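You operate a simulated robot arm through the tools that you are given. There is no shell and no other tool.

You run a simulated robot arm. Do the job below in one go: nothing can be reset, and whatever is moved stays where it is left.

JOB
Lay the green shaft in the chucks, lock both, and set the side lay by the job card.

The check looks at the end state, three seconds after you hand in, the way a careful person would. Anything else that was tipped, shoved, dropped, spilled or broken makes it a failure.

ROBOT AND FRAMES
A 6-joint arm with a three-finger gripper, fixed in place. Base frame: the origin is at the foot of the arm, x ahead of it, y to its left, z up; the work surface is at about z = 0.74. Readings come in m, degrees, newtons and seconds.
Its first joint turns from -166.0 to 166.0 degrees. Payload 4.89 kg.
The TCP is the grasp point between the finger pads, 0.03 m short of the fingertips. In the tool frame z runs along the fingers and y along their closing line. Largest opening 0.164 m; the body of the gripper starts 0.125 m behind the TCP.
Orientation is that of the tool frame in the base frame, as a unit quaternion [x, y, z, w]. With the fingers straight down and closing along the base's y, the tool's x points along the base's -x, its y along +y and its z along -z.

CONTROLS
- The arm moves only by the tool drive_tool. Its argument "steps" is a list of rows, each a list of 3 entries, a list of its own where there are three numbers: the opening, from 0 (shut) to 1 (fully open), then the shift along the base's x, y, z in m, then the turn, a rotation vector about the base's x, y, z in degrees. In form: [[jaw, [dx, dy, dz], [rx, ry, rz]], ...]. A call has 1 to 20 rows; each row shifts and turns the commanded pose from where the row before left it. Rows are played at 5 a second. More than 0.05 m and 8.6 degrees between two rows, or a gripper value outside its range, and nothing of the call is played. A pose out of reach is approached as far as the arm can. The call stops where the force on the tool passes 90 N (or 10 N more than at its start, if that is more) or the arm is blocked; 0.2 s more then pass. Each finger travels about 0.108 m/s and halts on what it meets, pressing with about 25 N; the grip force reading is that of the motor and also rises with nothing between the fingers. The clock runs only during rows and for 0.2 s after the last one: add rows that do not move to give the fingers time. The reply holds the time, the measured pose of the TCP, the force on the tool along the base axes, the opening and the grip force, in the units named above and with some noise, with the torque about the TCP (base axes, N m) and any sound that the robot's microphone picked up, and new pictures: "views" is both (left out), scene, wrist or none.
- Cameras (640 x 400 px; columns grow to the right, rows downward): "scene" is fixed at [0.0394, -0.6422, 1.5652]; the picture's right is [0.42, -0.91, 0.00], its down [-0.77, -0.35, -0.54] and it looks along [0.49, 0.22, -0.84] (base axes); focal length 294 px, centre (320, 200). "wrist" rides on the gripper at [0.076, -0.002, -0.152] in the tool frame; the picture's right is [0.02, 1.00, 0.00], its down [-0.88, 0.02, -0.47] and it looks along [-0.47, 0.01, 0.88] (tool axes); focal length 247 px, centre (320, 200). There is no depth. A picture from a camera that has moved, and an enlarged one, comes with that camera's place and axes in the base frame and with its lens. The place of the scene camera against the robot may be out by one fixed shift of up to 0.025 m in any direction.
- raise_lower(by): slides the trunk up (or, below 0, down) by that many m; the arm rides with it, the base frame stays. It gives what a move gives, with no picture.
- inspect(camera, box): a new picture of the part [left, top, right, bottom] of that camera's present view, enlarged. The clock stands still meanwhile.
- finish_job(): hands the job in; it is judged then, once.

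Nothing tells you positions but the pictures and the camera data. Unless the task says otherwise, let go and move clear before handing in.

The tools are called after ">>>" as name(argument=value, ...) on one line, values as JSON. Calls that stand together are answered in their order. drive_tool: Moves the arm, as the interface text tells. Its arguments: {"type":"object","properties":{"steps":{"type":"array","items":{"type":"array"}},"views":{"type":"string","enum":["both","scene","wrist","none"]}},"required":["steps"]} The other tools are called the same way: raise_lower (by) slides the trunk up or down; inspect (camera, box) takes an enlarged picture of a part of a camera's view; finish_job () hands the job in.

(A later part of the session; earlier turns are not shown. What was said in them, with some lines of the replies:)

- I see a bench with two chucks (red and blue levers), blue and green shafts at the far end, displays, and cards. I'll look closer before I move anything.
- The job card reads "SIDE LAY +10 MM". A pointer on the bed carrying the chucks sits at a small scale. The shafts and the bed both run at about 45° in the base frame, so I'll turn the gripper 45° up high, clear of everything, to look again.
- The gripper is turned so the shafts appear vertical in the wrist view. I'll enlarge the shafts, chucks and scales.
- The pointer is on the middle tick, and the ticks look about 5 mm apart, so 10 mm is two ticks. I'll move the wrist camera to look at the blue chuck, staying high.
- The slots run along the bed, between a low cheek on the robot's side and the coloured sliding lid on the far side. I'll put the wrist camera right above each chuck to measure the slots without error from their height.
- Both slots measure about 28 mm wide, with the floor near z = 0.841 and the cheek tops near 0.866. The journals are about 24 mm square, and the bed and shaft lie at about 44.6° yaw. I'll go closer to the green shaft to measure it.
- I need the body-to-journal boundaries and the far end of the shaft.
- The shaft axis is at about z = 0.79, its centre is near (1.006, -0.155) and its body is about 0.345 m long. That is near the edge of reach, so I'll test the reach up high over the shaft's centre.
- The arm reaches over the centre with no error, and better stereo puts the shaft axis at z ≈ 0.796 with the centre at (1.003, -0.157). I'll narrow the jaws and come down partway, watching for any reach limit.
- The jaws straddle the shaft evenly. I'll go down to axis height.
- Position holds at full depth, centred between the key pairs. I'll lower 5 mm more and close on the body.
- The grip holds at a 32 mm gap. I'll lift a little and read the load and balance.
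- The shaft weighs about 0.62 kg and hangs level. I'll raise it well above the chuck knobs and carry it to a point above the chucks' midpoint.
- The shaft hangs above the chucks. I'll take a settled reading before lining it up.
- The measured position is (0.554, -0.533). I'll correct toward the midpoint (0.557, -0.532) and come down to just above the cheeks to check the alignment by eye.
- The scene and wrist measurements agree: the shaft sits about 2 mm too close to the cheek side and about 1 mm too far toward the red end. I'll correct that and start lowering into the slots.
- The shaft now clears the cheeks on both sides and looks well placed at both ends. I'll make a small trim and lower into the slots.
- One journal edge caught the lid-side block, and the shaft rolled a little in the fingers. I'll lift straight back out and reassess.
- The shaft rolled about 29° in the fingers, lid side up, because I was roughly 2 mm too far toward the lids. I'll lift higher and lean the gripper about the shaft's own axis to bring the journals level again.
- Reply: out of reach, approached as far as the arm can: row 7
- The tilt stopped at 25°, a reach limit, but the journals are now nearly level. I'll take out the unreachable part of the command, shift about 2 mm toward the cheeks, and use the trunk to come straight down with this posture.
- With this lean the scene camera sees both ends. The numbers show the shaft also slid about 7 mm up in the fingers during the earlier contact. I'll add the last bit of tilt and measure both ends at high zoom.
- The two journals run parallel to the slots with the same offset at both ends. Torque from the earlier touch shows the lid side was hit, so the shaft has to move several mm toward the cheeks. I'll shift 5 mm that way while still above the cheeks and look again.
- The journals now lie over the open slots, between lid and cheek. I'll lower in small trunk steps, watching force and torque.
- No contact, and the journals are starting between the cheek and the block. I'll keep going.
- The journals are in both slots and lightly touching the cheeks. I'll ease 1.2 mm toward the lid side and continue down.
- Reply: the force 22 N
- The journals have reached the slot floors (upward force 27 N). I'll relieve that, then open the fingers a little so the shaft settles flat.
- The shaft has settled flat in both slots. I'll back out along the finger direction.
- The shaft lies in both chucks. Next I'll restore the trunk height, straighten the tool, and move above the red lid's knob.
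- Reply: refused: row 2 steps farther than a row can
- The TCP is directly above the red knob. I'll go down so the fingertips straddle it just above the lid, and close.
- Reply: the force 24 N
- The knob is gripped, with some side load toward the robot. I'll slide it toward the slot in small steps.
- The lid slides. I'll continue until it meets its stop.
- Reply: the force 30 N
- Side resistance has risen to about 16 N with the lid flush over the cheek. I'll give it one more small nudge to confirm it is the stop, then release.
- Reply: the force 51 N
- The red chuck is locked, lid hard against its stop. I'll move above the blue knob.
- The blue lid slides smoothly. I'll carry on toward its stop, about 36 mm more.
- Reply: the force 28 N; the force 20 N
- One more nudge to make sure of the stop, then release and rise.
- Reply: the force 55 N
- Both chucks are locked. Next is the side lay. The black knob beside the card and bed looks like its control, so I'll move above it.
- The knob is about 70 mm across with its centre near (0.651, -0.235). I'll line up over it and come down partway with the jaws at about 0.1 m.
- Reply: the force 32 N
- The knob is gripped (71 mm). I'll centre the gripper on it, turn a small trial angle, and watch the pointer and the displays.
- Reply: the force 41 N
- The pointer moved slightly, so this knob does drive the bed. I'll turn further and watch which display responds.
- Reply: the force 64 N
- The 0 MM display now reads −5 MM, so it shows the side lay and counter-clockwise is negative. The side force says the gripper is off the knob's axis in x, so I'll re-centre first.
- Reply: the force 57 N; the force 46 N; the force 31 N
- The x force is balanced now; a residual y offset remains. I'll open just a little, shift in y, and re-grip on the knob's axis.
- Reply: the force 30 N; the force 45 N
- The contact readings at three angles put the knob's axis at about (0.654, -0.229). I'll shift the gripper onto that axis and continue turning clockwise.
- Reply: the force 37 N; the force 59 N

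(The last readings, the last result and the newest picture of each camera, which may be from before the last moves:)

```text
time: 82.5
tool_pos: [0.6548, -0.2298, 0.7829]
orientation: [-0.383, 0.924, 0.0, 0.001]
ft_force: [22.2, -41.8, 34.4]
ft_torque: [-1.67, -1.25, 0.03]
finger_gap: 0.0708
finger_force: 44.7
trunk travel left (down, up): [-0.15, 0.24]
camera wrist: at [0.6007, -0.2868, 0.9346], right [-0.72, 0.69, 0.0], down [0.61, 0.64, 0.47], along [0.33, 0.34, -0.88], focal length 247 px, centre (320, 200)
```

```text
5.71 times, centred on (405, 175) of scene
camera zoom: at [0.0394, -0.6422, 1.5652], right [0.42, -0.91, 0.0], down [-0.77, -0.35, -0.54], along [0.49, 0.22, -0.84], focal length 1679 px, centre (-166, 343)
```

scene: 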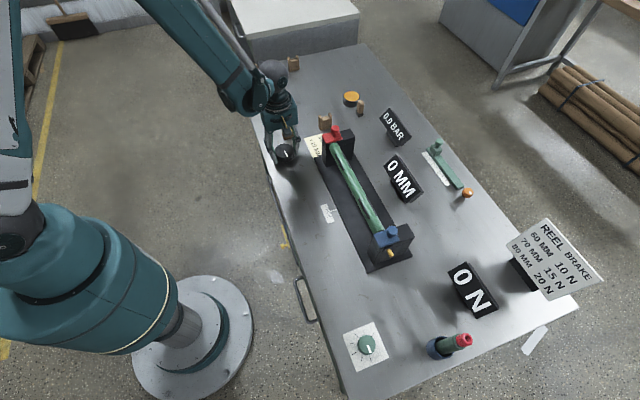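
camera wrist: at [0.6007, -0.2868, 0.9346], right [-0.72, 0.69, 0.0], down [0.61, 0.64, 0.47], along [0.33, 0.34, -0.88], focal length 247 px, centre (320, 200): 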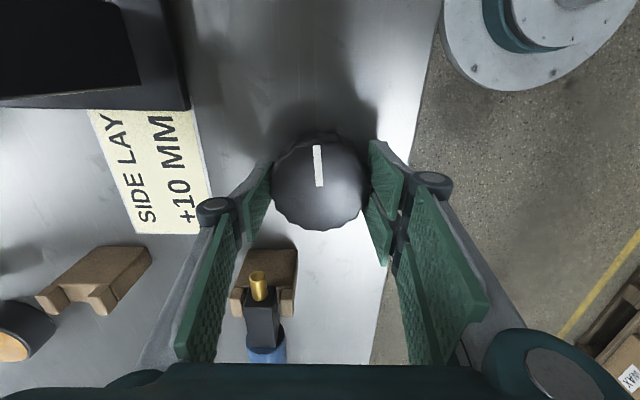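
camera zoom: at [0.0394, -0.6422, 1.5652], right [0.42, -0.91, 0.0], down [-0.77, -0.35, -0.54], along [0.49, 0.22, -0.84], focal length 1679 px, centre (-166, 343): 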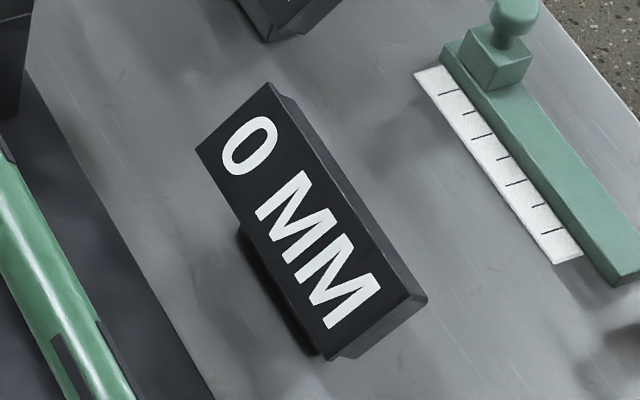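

The display is back at 0 MM. I'll open to drop the built-up side load, re-centre, and grip again before turning clockwise.

>>> drive_tool(steps=[[0.48, [0, 0, 0], [0, 0, 0]], [0.48, [0, 0, 0], [0, 0, 0]], [0.48, [0, 0.001, 0], [0, 0, 0]], [0.48, [0, 0, 0], [0, 0, 0]]])

>>> inspect(camera="wrist", box=[220, 120, 420, 260])

>>> inspect(camera="scene", box=[370, 140, 440, 210])

```text
time: 83.5
tool_pos: [0.6527, -0.2278, 0.7815]
orientation: [-0.383, 0.924, 0.001, -0.001]
ft_force: [0.4, 0.2, -0.2]
ft_torque: [0.03, -0.01, 0.0]
finger_gap: 0.0788
finger_force: 0.1
trunk travel left (down, up): [-0.15, 0.24]
camera wrist: at [0.6005, -0.2846, 0.9345], right [-0.72, 0.69, 0.0], down [0.61, 0.64, 0.47], along [0.33, 0.34, -0.88], focal length 247 px, centre (320, 200)
```

scene: 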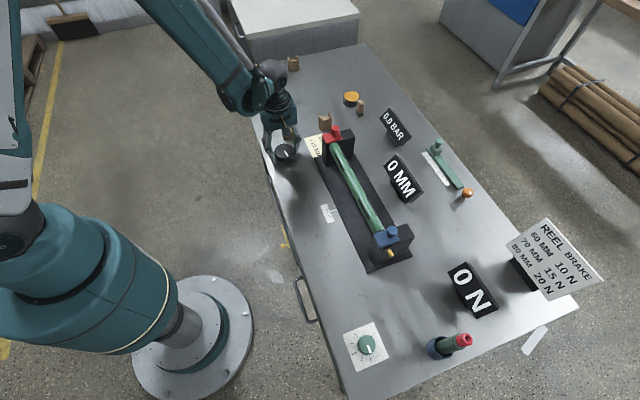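
wrist: 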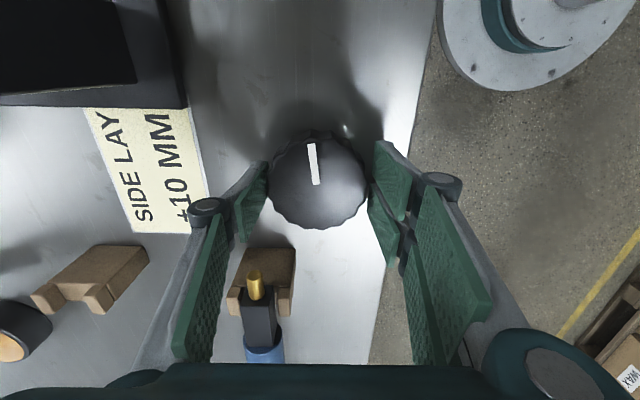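

```text
2.86 times, centred on (320, 190) of wrist
camera zoom: at [0.6005, -0.2846, 0.9345], right [-0.72, 0.69, 0.0], down [0.61, 0.64, 0.47], along [0.33, 0.34, -0.88], focal length 706 px, centre (320, 229)
```

zoom: 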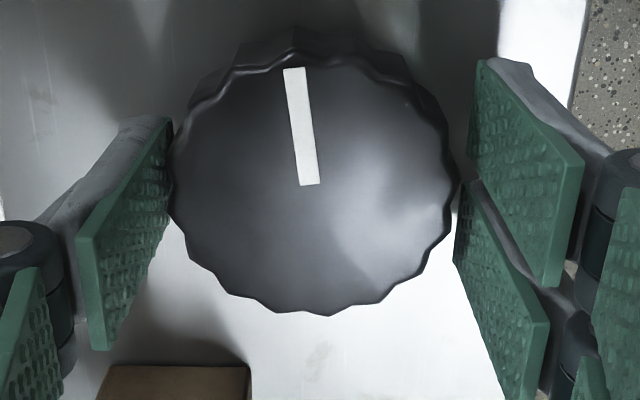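

```text
5.71 times, centred on (405, 175) of scene
camera zoom: at [0.0394, -0.6422, 1.5652], right [0.42, -0.91, 0.0], down [-0.77, -0.35, -0.54], along [0.49, 0.22, -0.84], focal length 1679 px, centre (-166, 343)
```

zoom: 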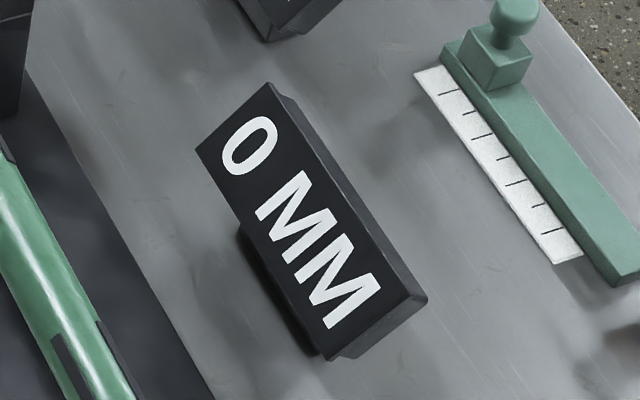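

>>> drive_tool(steps=[[0.48, [0.0027, 0, 0], [0, 0, 0]], [0.48, [0, 0, 0], [0, 0, 0]], [0.3, [0, 0, 0], [0, 0, 0]], [0.3, [0, 0, 0], [0, 0, 0]], [0.3, [0, 0, 0], [0, 0, 0]]], views="none")

>>> drive_tool(steps=[[0.3, [0, 0, 0], [0, 0, -5]], [0.3, [0, 0, 0], [0, 0, -5]], [0.3, [0, 0, 0], [0, 0, -5]], [0.3, [0, 0, 0], [0, 0, -5]], [0.3, [0, 0, 0], [0, 0, 0]]], views="none")

>>> inspect(camera="scene", box=[300, 190, 360, 230])

>>> inspect(camera="scene", box=[370, 140, 440, 210])

```text
time: 84.7
tool_pos: [0.6573, -0.2279, 0.7821]
orientation: [-0.382, 0.924, 0.001, 0.0]
ft_force: [-3.6, 4.4, -2.0]
ft_torque: [0.23, 0.3, -0.04]
finger_gap: 0.0707
finger_force: 44.7
trunk travel left (down, up): [-0.15, 0.24]
```

```text
time: 85.9
tool_pos: [0.6565, -0.2274, 0.7827]
orientation: [-0.215, 0.977, 0.001, 0.0]
ft_force: [15.6, -19.1, 16.4]
ft_torque: [-0.72, -0.35, 0.09]
finger_gap: 0.0707
finger_force: 44.7
trunk travel left (down, up): [-0.15, 0.24]
```

```text
10.00 times, centred on (330, 210) of scene
camera zoom: at [0.0394, -0.6422, 1.5652], right [0.42, -0.91, 0.0], down [-0.77, -0.35, -0.54], along [0.49, 0.22, -0.84], focal length 2939 px, centre (220, 100)
```

zoom: 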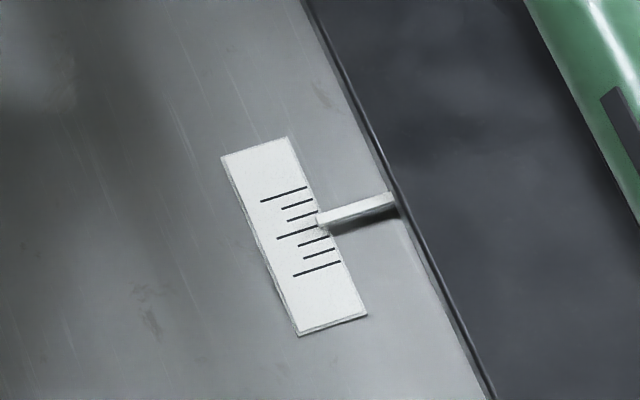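

```text
5.71 times, centred on (405, 175) of scene
camera zoom: at [0.0394, -0.6422, 1.5652], right [0.42, -0.91, 0.0], down [-0.77, -0.35, -0.54], along [0.49, 0.22, -0.84], focal length 1679 px, centre (-166, 343)
```

zoom: 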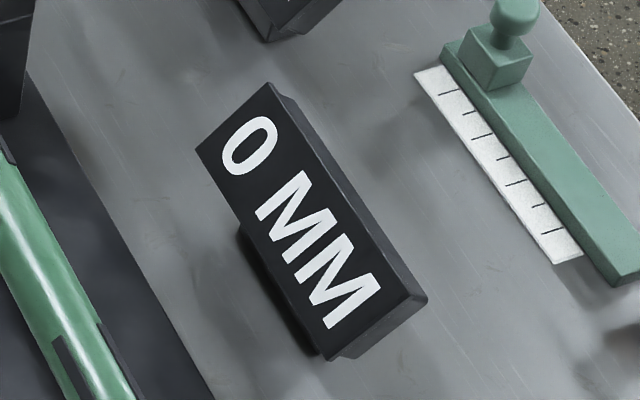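

Gripping is now well centred and the pointer moves the right way. I'll continue clockwise.

>>> drive_tool(steps=[[0.3, [0, 0, 0], [0, 0, -5]], [0.3, [0, 0, 0], [0, 0, -5]], [0.3, [0, 0, 0], [0, 0, -5]], [0.3, [0, 0, 0], [0, 0, -5]], [0.3, [0, 0, 0], [0, 0, 0]]])

>>> inspect(camera="scene", box=[300, 190, 360, 230])

>>> inspect(camera="scene", box=[370, 140, 440, 210])

>>> inspect(camera="scene", box=[250, 110, 330, 180])

```text
time: 87.1
tool_pos: [0.6578, -0.2291, 0.781]
orientation: [-0.043, 0.999, 0.001, 0.0]
ft_force: [30.1, -41.5, 29.5]
ft_torque: [-1.82, -0.84, 0.12]
finger_gap: 0.0707
finger_force: 45.2
trunk travel left (down, up): [-0.15, 0.24]
camera wrist: at [0.5801, -0.2391, 0.9343], right [-0.11, 0.99, 0.0], down [0.88, 0.09, 0.47], along [0.47, 0.05, -0.88], focal length 247 px, centre (320, 200)
```

scene: 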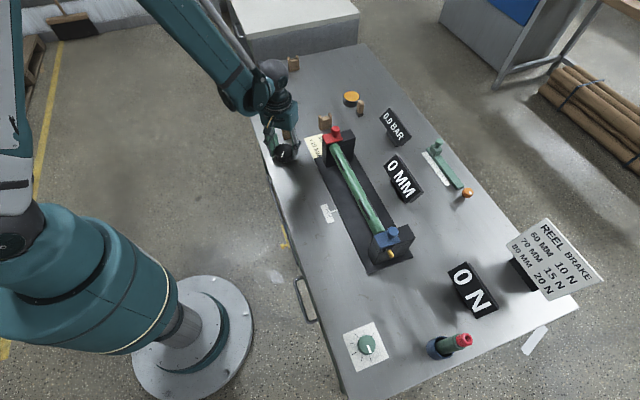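
wrist: 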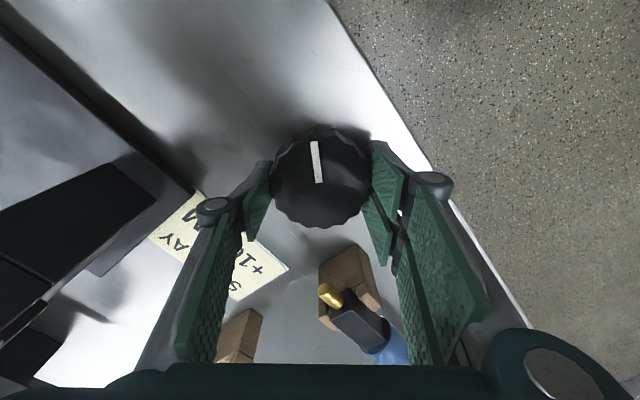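

```text
10.00 times, centred on (330, 210) of scene
camera zoom: at [0.0394, -0.6422, 1.5652], right [0.42, -0.91, 0.0], down [-0.77, -0.35, -0.54], along [0.49, 0.22, -0.84], focal length 2939 px, centre (220, 100)
```

zoom: 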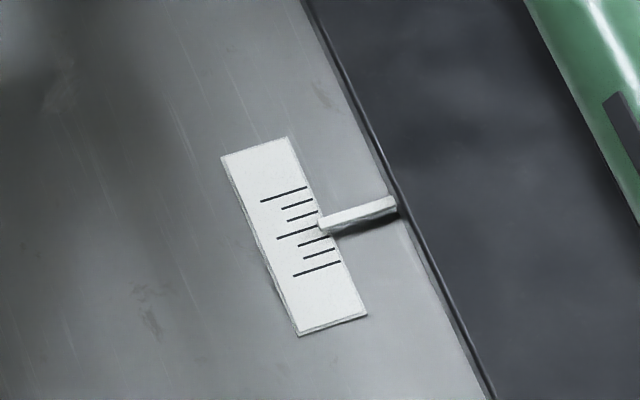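

```text
5.71 times, centred on (405, 175) of scene
camera zoom: at [0.0394, -0.6422, 1.5652], right [0.42, -0.91, 0.0], down [-0.77, -0.35, -0.54], along [0.49, 0.22, -0.84], focal length 1679 px, centre (-166, 343)
```

zoom: 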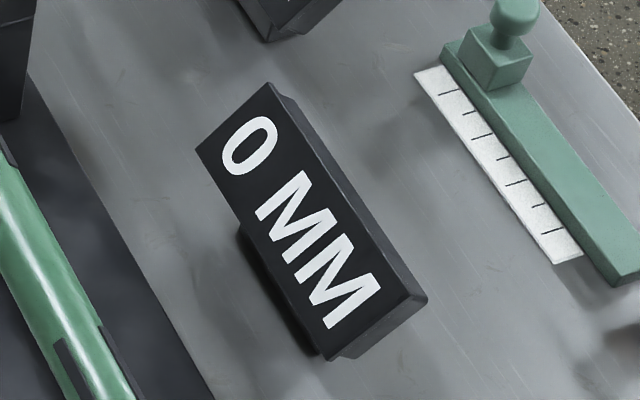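

```text
5.71 times, centred on (290, 145) of scene
camera zoom: at [0.0394, -0.6422, 1.5652], right [0.42, -0.91, 0.0], down [-0.77, -0.35, -0.54], along [0.49, 0.22, -0.84], focal length 1679 px, centre (491, 514)
```

zoom: 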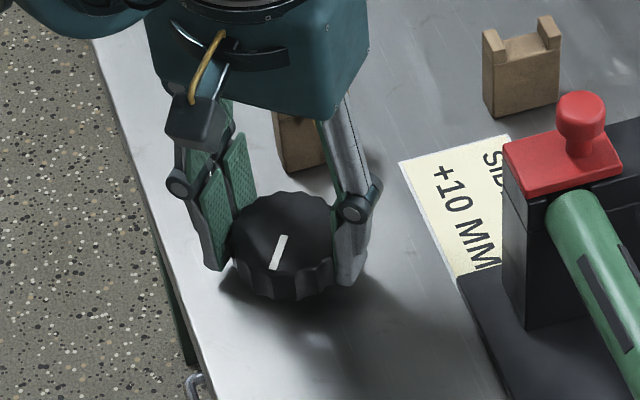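

Net turn so far is about 29° clockwise with the pointer about 2 mm over, so 10 mm needs roughly 120°. I'll open, re-centre from the view, rise, and wind the gripper back for another stroke.

>>> drive_tool(steps=[[0.48, [0, 0, 0], [0, 0, 0]], [0.48, [0, 0, 0], [0, 0, 0]], [0.48, [0, 0, 0], [0, 0, 0]]], views="none")

>>> inspect(camera="wrist", box=[220, 120, 420, 260])

>>> inspect(camera="scene", box=[300, 190, 360, 230])

```text
time: 87.9
tool_pos: [0.6557, -0.2272, 0.781]
orientation: [-0.044, 0.999, 0.002, 0.0]
ft_force: [-0.5, 0.2, 0.5]
ft_torque: [-0.02, -0.02, -0.01]
finger_gap: 0.0786
finger_force: 0.0
trunk travel left (down, up): [-0.15, 0.24]
```

```text
2.86 times, centred on (320, 190) of wrist
camera zoom: at [0.5796, -0.2377, 0.9343], right [-0.11, 0.99, 0.0], down [0.88, 0.09, 0.47], along [0.47, 0.05, -0.88], focal length 706 px, centre (320, 229)
```

zoom: 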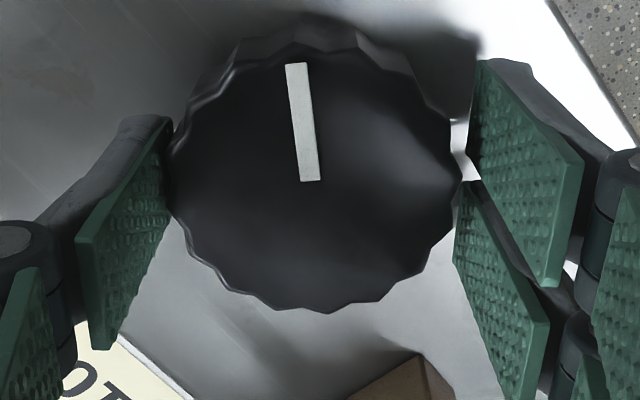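

```text
10.00 times, centred on (330, 210) of scene
camera zoom: at [0.0394, -0.6422, 1.5652], right [0.42, -0.91, 0.0], down [-0.77, -0.35, -0.54], along [0.49, 0.22, -0.84], focal length 2939 px, centre (220, 100)
```

zoom: 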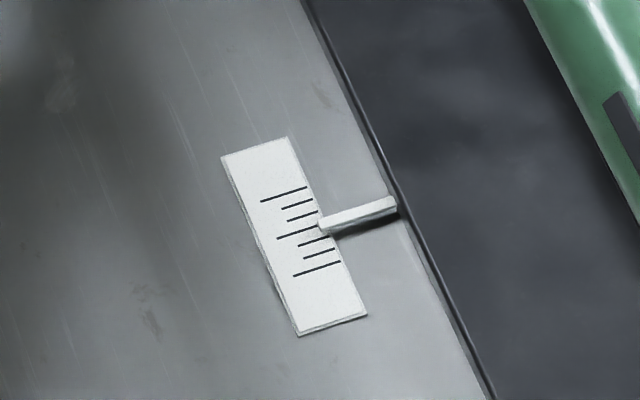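

>>> drive_tool(steps=[[0.48, [-0.0012, -0.0024, 0.03], [0, 0, 0]], [0.48, [0, 0, 0.035], [0, 0, 0]], [0.48, [0, 0, 0], [0, 0, 7]], [0.48, [0, 0, 0], [0, 0, 7]], [0.48, [0, 0, 0], [0, 0, 7]], [0.48, [0, 0, 0], [0, 0, 7]], [0.48, [0, 0, 0], [0, 0, 7]], [0.48, [0, 0, 0], [0, 0, 7]], [0.48, [0, 0, 0], [0, 0, 7]], [0.48, [0, 0, 0], [0, 0, 7]], [0.48, [0, 0, 0], [0, 0, 7]], [0.48, [0, 0, 0], [0, 0, 7]], [0.48, [0, 0, 0], [0, 0, 0]]], views="wrist")

>>> inspect(camera="wrist", box=[220, 110, 420, 250])

```text
time: 90.7
tool_pos: [0.6545, -0.2312, 0.8465]
orientation: [-0.609, 0.793, 0.0, 0.0]
ft_force: [0.5, -1.3, 0.0]
ft_torque: [0.01, 0.01, 0.0]
finger_gap: 0.0788
finger_force: 0.1
trunk travel left (down, up): [-0.15, 0.24]
camera wrist: at [0.6361, -0.3061, 0.9992], right [-0.97, 0.24, 0.0], down [0.21, 0.86, 0.47], along [0.11, 0.46, -0.88], focal length 247 px, centre (320, 200)
```

wrist: 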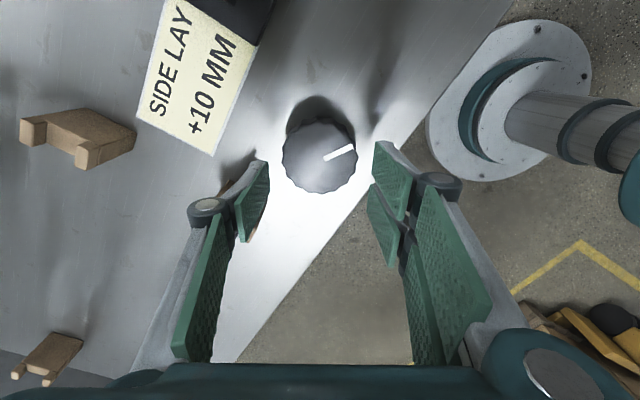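

```text
2.86 times, centred on (320, 180) of wrist
camera zoom: at [0.6361, -0.3061, 0.9992], right [-0.97, 0.24, 0.0], down [0.21, 0.86, 0.47], along [0.11, 0.46, -0.88], focal length 706 px, centre (320, 257)
```

zoom: 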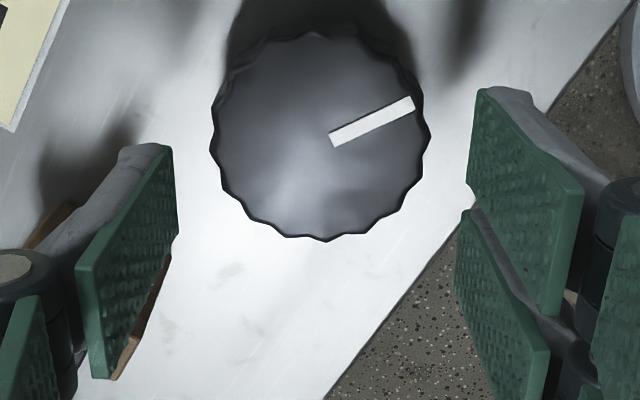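

The knob is centred between the pads. I'll go down and grip.

>>> drive_tool(steps=[[0.48, [0, 0, -0.035], [0, 0, 0]], [0.48, [0, 0, -0.03], [0, 0, 0]], [0.48, [0, 0, 0], [0, 0, 0]], [0.3, [0, 0, 0], [0, 0, 0]], [0.3, [0, 0, 0], [0, 0, 0]], [0.3, [0, 0, 0], [0, 0, 0]]], views="none")

```text
time: 92.1
tool_pos: [0.6524, -0.2317, 0.782]
orientation: [-0.608, 0.794, 0.001, -0.001]
ft_force: [1.1, -0.8, 1.7]
ft_torque: [0.16, 0.05, 0.01]
finger_gap: 0.0701
finger_force: 45.5
trunk travel left (down, up): [-0.15, 0.24]
```

>>> drive_tool(steps=[[0.3, [0, 0, 0], [0, 0, -5]], [0.3, [0, 0, 0], [0, 0, -5]], [0.3, [0, 0, 0], [0, 0, -5]], [0.3, [0, 0, 0], [0, 0, -5]], [0.3, [0, 0, 0], [0, 0, -5]], [0.3, [0, 0, 0], [0, 0, -5]], [0.3, [0, 0, 0], [0, 0, 0]]], views="none")

>>> inspect(camera="scene", box=[300, 190, 360, 230])

>>> inspect(camera="scene", box=[370, 140, 440, 210])

```text
time: 93.7
tool_pos: [0.6534, -0.2301, 0.7825]
orientation: [-0.383, 0.924, 0.001, -0.001]
ft_force: [-11.5, -7.6, 38.3]
ft_torque: [-0.14, 0.37, 0.06]
finger_gap: 0.0707
finger_force: 45.0
trunk travel left (down, up): [-0.15, 0.24]
```

```text
10.00 times, centred on (330, 210) of scene
camera zoom: at [0.0394, -0.6422, 1.5652], right [0.42, -0.91, 0.0], down [-0.77, -0.35, -0.54], along [0.49, 0.22, -0.84], focal length 2939 px, centre (220, 100)
```

zoom: 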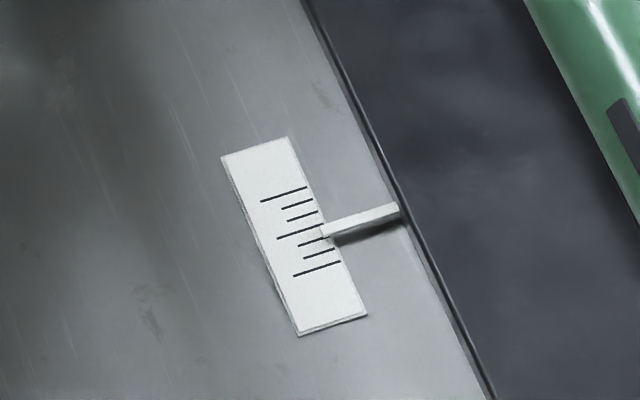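

```text
5.71 times, centred on (405, 175) of scene
camera zoom: at [0.0394, -0.6422, 1.5652], right [0.42, -0.91, 0.0], down [-0.77, -0.35, -0.54], along [0.49, 0.22, -0.84], focal length 1679 px, centre (-166, 343)
```

zoom: 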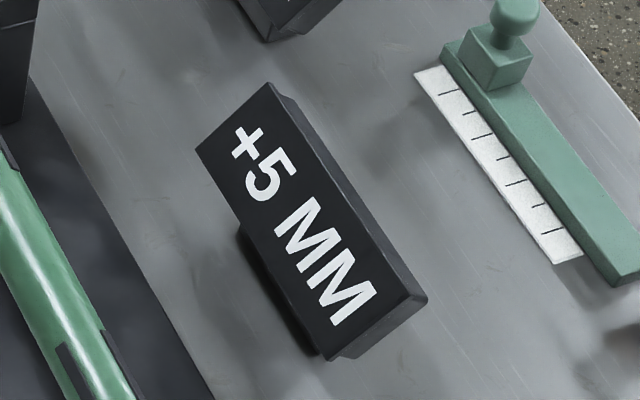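

The display reads +5 MM. I'll continue clockwise.

>>> drive_tool(steps=[[0.3, [0, 0, 0.001], [0, 0, -5]], [0.3, [0, 0, 0], [0, 0, -5]], [0.3, [0, 0, 0], [0, 0, -5]], [0.3, [0, 0, 0], [0, 0, -5]], [0.3, [0, 0, 0], [0, 0, -5]], [0.3, [0, 0, 0], [0, 0, -5]], [0.3, [0, 0, 0], [0, 0, 0]]], views="none")

>>> inspect(camera="scene", box=[300, 190, 360, 230])

>>> inspect(camera="scene", box=[370, 140, 440, 210])

```text
time: 95.3
tool_pos: [0.6542, -0.2298, 0.7831]
orientation: [-0.13, 0.991, 0.002, 0.0]
ft_force: [-38.7, 11.2, -9.3]
ft_torque: [-0.02, 1.01, 0.07]
finger_gap: 0.0705
finger_force: 45.4
trunk travel left (down, up): [-0.15, 0.24]
```

```text
10.00 times, centred on (330, 210) of scene
camera zoom: at [0.0394, -0.6422, 1.5652], right [0.42, -0.91, 0.0], down [-0.77, -0.35, -0.54], along [0.49, 0.22, -0.84], focal length 2939 px, centre (220, 100)
```

zoom: 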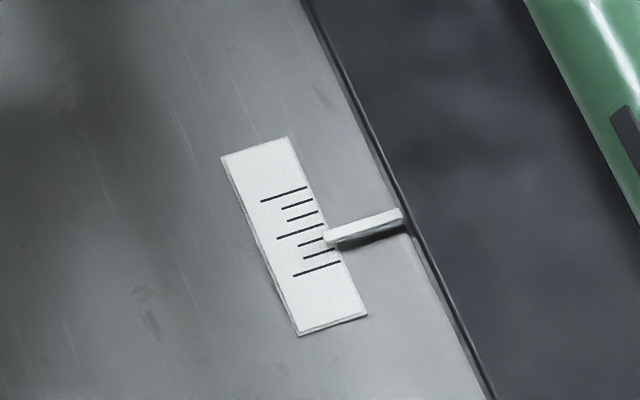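

```text
5.71 times, centred on (405, 175) of scene
camera zoom: at [0.0394, -0.6422, 1.5652], right [0.42, -0.91, 0.0], down [-0.77, -0.35, -0.54], along [0.49, 0.22, -0.84], focal length 1679 px, centre (-166, 343)
```

zoom: 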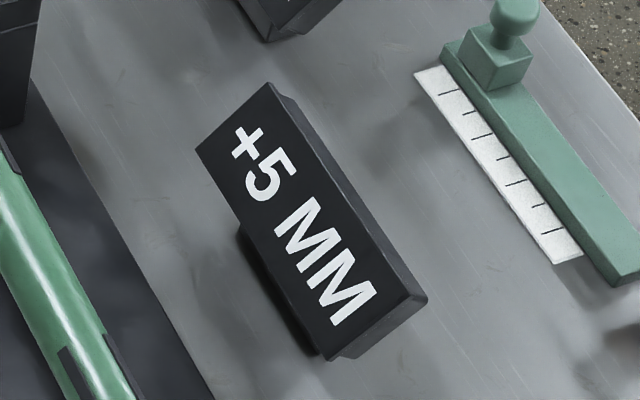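

>>> drive_tool(steps=[[0.48, [0, 0, 0], [0, 0, 0]], [0.48, [0, 0, 0], [0, 0, 0]], [0.48, [0, 0, 0], [0, 0, 0]]], views="wrist")

>>> inspect(camera="wrist", box=[220, 120, 420, 260])

```text
time: 96.1
tool_pos: [0.6545, -0.2305, 0.7824]
orientation: [-0.13, 0.992, 0.001, 0.0]
ft_force: [0.9, -0.2, -0.1]
ft_torque: [-0.01, 0.03, 0.0]
finger_gap: 0.0788
finger_force: 0.0
trunk travel left (down, up): [-0.15, 0.24]
camera wrist: at [0.582, -0.2535, 0.9346], right [-0.28, 0.96, 0.0], down [0.85, 0.25, 0.47], along [0.45, 0.13, -0.88], focal length 247 px, centre (320, 200)
```

wrist: 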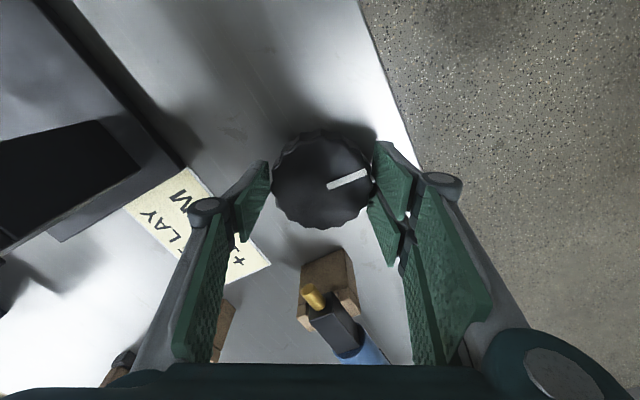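

```text
2.86 times, centred on (320, 190) of wrist
camera zoom: at [0.582, -0.2535, 0.9346], right [-0.28, 0.96, 0.0], down [0.85, 0.25, 0.47], along [0.45, 0.13, -0.88], focal length 706 px, centre (320, 229)
```

zoom: 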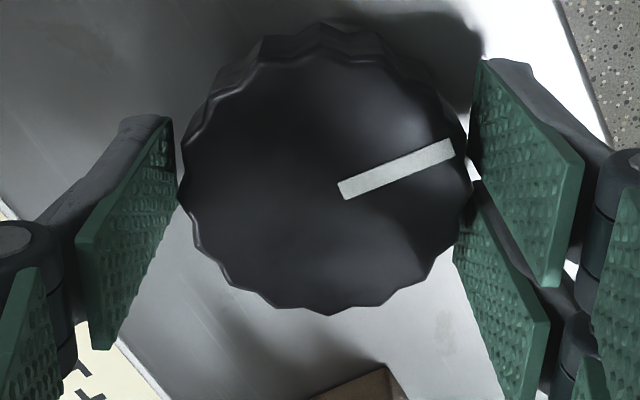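

>>> drive_tool(steps=[[0.3, [0, 0, 0], [0, 0, 0]], [0.3, [0, 0, 0], [0, 0, 0]], [0.3, [0, 0, 0], [0, 0, 0]], [0.3, [0, 0, 0], [0, 0, -5]], [0.3, [0, 0, 0], [0, 0, -5]], [0.3, [0, 0, 0], [0, 0, -5]], [0.3, [0, 0, 0], [0, 0, -5]], [0.3, [0, 0, 0], [0, 0, -5]], [0.3, [0, 0, 0], [0, 0, -5]], [0.3, [0, 0, 0], [0, 0, 0]]], views="none")

>>> inspect(camera="scene", box=[310, 195, 350, 225])

>>> inspect(camera="scene", box=[370, 140, 440, 210])

```text
time: 98.3
tool_pos: [0.6542, -0.2317, 0.7823]
orientation: [0.131, 0.991, 0.001, 0.0]
ft_force: [-3.8, 25.6, -14.5]
ft_torque: [0.56, -0.18, 0.02]
finger_gap: 0.0707
finger_force: 44.6
trunk travel left (down, up): [-0.15, 0.24]
```

```text
13.33 times, centred on (330, 210) of scene
camera zoom: at [0.0394, -0.6422, 1.5652], right [0.42, -0.91, 0.0], down [-0.77, -0.35, -0.54], along [0.49, 0.22, -0.84], focal length 3918 px, centre (187, 67)
```

zoom: 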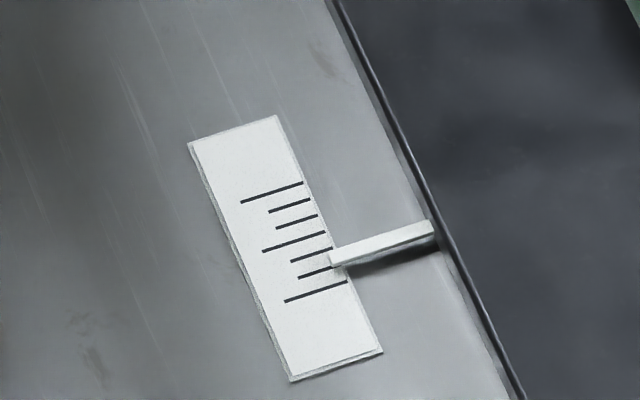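

```text
5.71 times, centred on (405, 175) of scene
camera zoom: at [0.0394, -0.6422, 1.5652], right [0.42, -0.91, 0.0], down [-0.77, -0.35, -0.54], along [0.49, 0.22, -0.84], focal length 1679 px, centre (-166, 343)
```

zoom: 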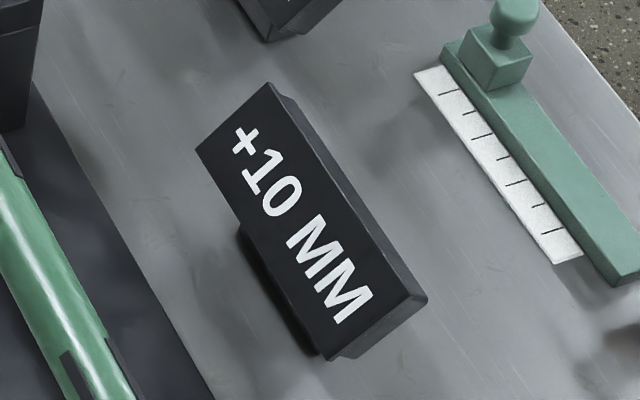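

The display reads +10 MM. I'll check the pointer against the ticks at higher zoom; at the start its lower edge lined up with the zero tick.

>>> inspect(camera="scene", box=[318, 203, 342, 219])

>>> inspect(camera="scene", box=[300, 190, 360, 230])

```text
16.00 times, centred on (330, 211) of scene
camera zoom: at [0.0394, -0.6422, 1.5652], right [0.42, -0.91, 0.0], down [-0.77, -0.35, -0.54], along [0.49, 0.22, -0.84], focal length 4702 px, centre (160, 24)
```

zoom: 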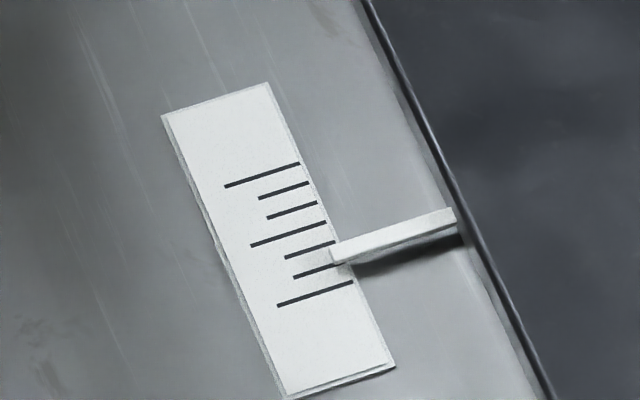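

```text
10.00 times, centred on (330, 210) of scene
camera zoom: at [0.0394, -0.6422, 1.5652], right [0.42, -0.91, 0.0], down [-0.77, -0.35, -0.54], along [0.49, 0.22, -0.84], focal length 2939 px, centre (220, 100)
```

zoom: 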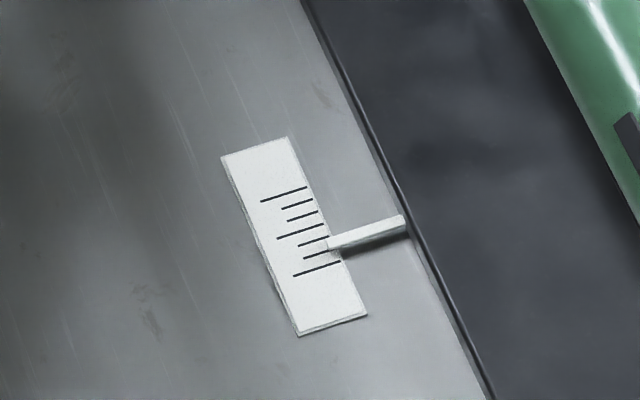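

The pointer lines up with the second tick. I'll release the knob, rise, and check from the same overhead wrist view as at the start.

>>> drive_tool(steps=[[0.48, [0, 0, 0], [0, 0, 0]], [0.48, [0, 0, 0], [0, 0, 0]], [0.48, [0, 0, 0], [0, 0, 0]], [0.48, [0, 0, 0.035], [0, 0, 0]], [0.48, [0, 0, 0.045], [0, 0, 0]], [0.48, [0, 0, 0.045], [0, 0, 0]], [0.48, [0, 0, 0.045], [0, 0, 0]], [0.48, [0, 0, 0.045], [0, 0, 0]], [0.48, [-0.01, -0.02, 0.04], [0, 0, 5]], [0.48, [-0.012, -0.022, 0.04], [0, 0, 5]], [0.48, [-0.012, -0.022, 0.04], [0, 0, 5]], [0.48, [-0.012, -0.022, 0.03], [0, 0, 5]], [0.48, [-0.012, -0.022, 0.03], [0, 0, 5]], [0.48, [-0.012, -0.022, 0], [0, 0, 5]], [0.48, [-0.012, -0.022, 0], [0, 0, 5]], [0.48, [-0.012, -0.022, 0], [0, 0, 5]], [0.48, [-0.012, -0.022, 0], [0, 0, 5]], [0.48, [-0.012, -0.022, 0], [0, 0, 5]], [0.48, [-0.012, -0.022, 0], [0, 0, 5]], [0.48, [-0.011, -0.002, 0], [0, 0, 5]]])

>>> inspect(camera="wrist", box=[290, 70, 370, 120])

```text
time: 102.5
tool_pos: [0.5136, -0.4724, 1.1779]
orientation: [-0.384, 0.923, 0.001, -0.001]
ft_force: [0.9, 0.1, -0.6]
ft_torque: [0.04, 0.05, 0.03]
finger_gap: 0.0788
finger_force: 0.0
trunk travel left (down, up): [-0.15, 0.24]
camera wrist: at [0.4613, -0.5293, 1.3303], right [-0.72, 0.69, 0.0], down [0.61, 0.64, 0.47], along [0.33, 0.34, -0.88], focal length 247 px, centre (320, 200)
```

scene: 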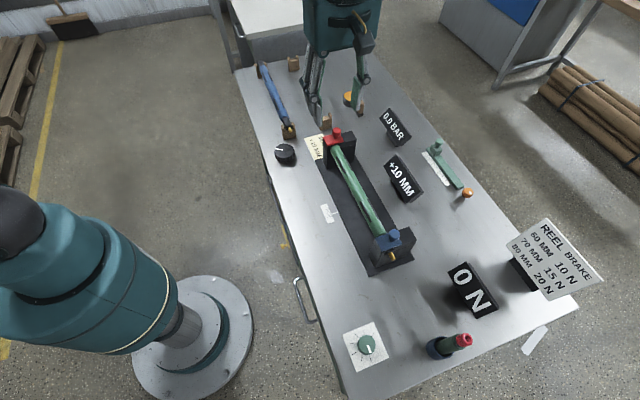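
wrist: 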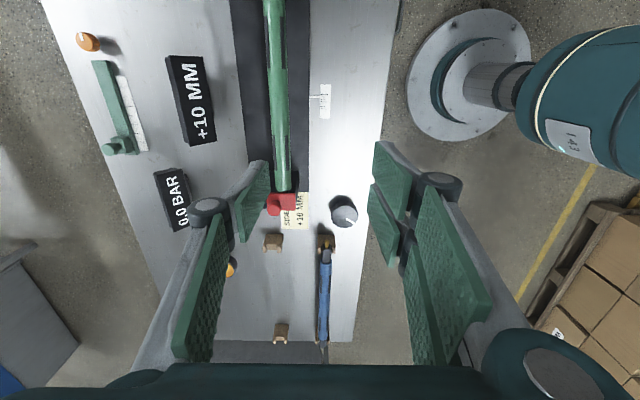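

```text
8.00 times, centred on (330, 95) of wrist
camera zoom: at [0.4613, -0.5293, 1.3303], right [-0.72, 0.69, 0.0], down [0.61, 0.64, 0.47], along [0.33, 0.34, -0.88], focal length 1976 px, centre (240, 1040)
```

zoom: 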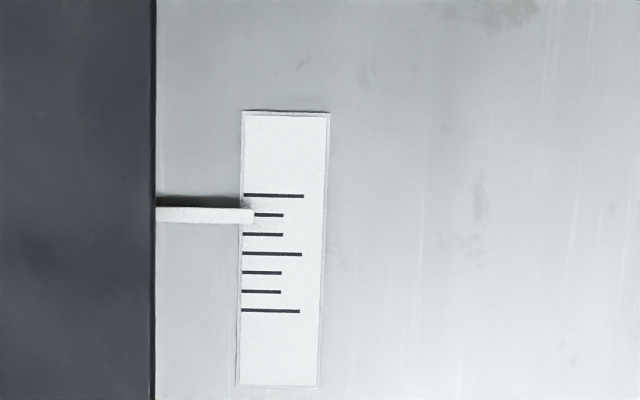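

The pointer sits exactly on the +10 tick and the display agrees. I'll take a final look at the lids and the surroundings.

>>> inspect(camera="scene", box=[300, 110, 440, 280])

>>> inspect(camera="scene", box=[355, 215, 425, 275])

>>> inspect(camera="scene", box=[240, 50, 400, 150])

>>> inspect(camera="wrist", box=[200, 160, 400, 285])

```text
2.35 times, centred on (370, 195) of scene
camera zoom: at [0.0394, -0.6422, 1.5652], right [0.42, -0.91, 0.0], down [-0.77, -0.35, -0.54], along [0.49, 0.22, -0.84], focal length 691 px, centre (202, 212)
```

zoom: 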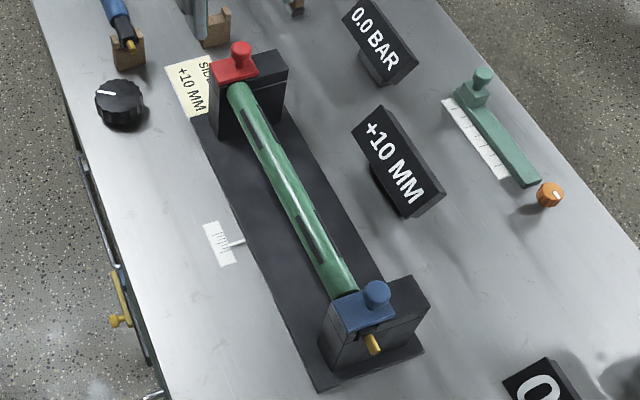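

```text
6.67 times, centred on (390, 245) of scene
camera zoom: at [0.0394, -0.6422, 1.5652], right [0.42, -0.91, 0.0], down [-0.77, -0.35, -0.54], along [0.49, 0.22, -0.84], focal length 1959 px, centre (-147, -100)
```

zoom: 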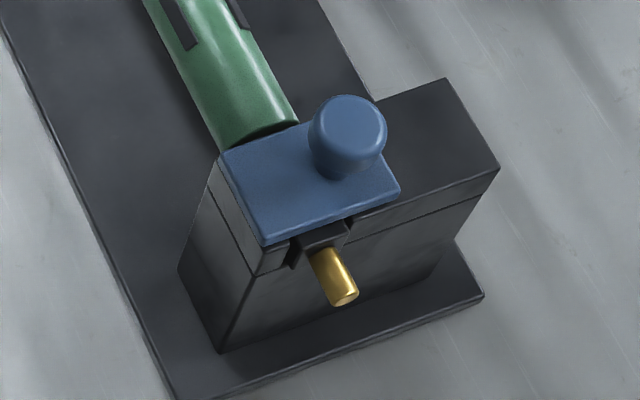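

```text
4.00 times, centred on (320, 100) of scene
camera zoom: at [0.0394, -0.6422, 1.5652], right [0.42, -0.91, 0.0], down [-0.77, -0.35, -0.54], along [0.49, 0.22, -0.84], focal length 1175 px, centre (320, 600)
```

zoom: 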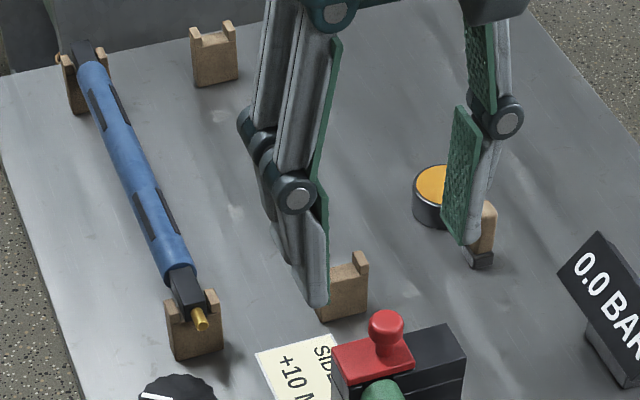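

```text
3.20 times, centred on (300, 222) of wrist
camera zoom: at [0.4613, -0.5293, 1.3303], right [-0.72, 0.69, 0.0], down [0.61, 0.64, 0.47], along [0.33, 0.34, -0.88], focal length 790 px, centre (384, 128)
```

zoom: 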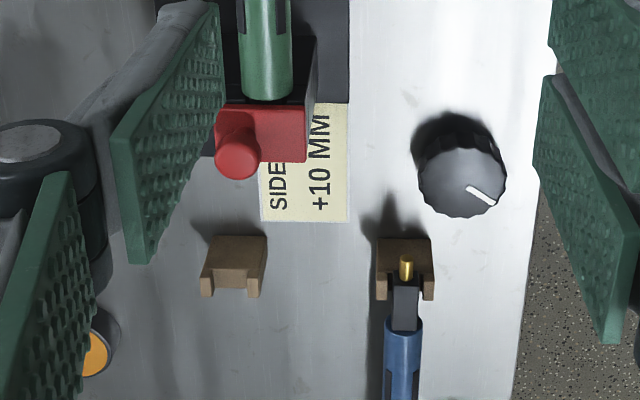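

The green shaft is seated in both chucks, both lids are home, and the side lay reads +10 MM. Nothing else appears to have moved and the arm is clear, so I'm handing in.

>>> finish_job()

```text
The job is handed in.
```

I laid the green shaft in the chucks, locked both, set the side lay to +10 mm as the job card asks, and handed the job in. I don't have the check's result.

- **Shaft:** both ends sit flat in their slots. On the first try one end caught the lid-side block and the shaft rolled about 29° in the fingers. I lifted it out, levelled it and seated it again.
- **Chucks:** I slid the red and blue lids across the slots until they hit their stops. Both still looked fully closed in the last pictures.
- **Side lay:** the display reads +10 MM and the pointer sits on the second tick, which is +10. To find which way was positive I first turned the black knob the wrong way, to −5 MM on the display, then turned it back and on to +10.

I left the reel brake at 0 N and the pressure at 0.0 BAR, since the job didn't mention them. In the last pictures the blue shaft, the rests and everything else on the bench looked undisturbed, and the arm was clear.
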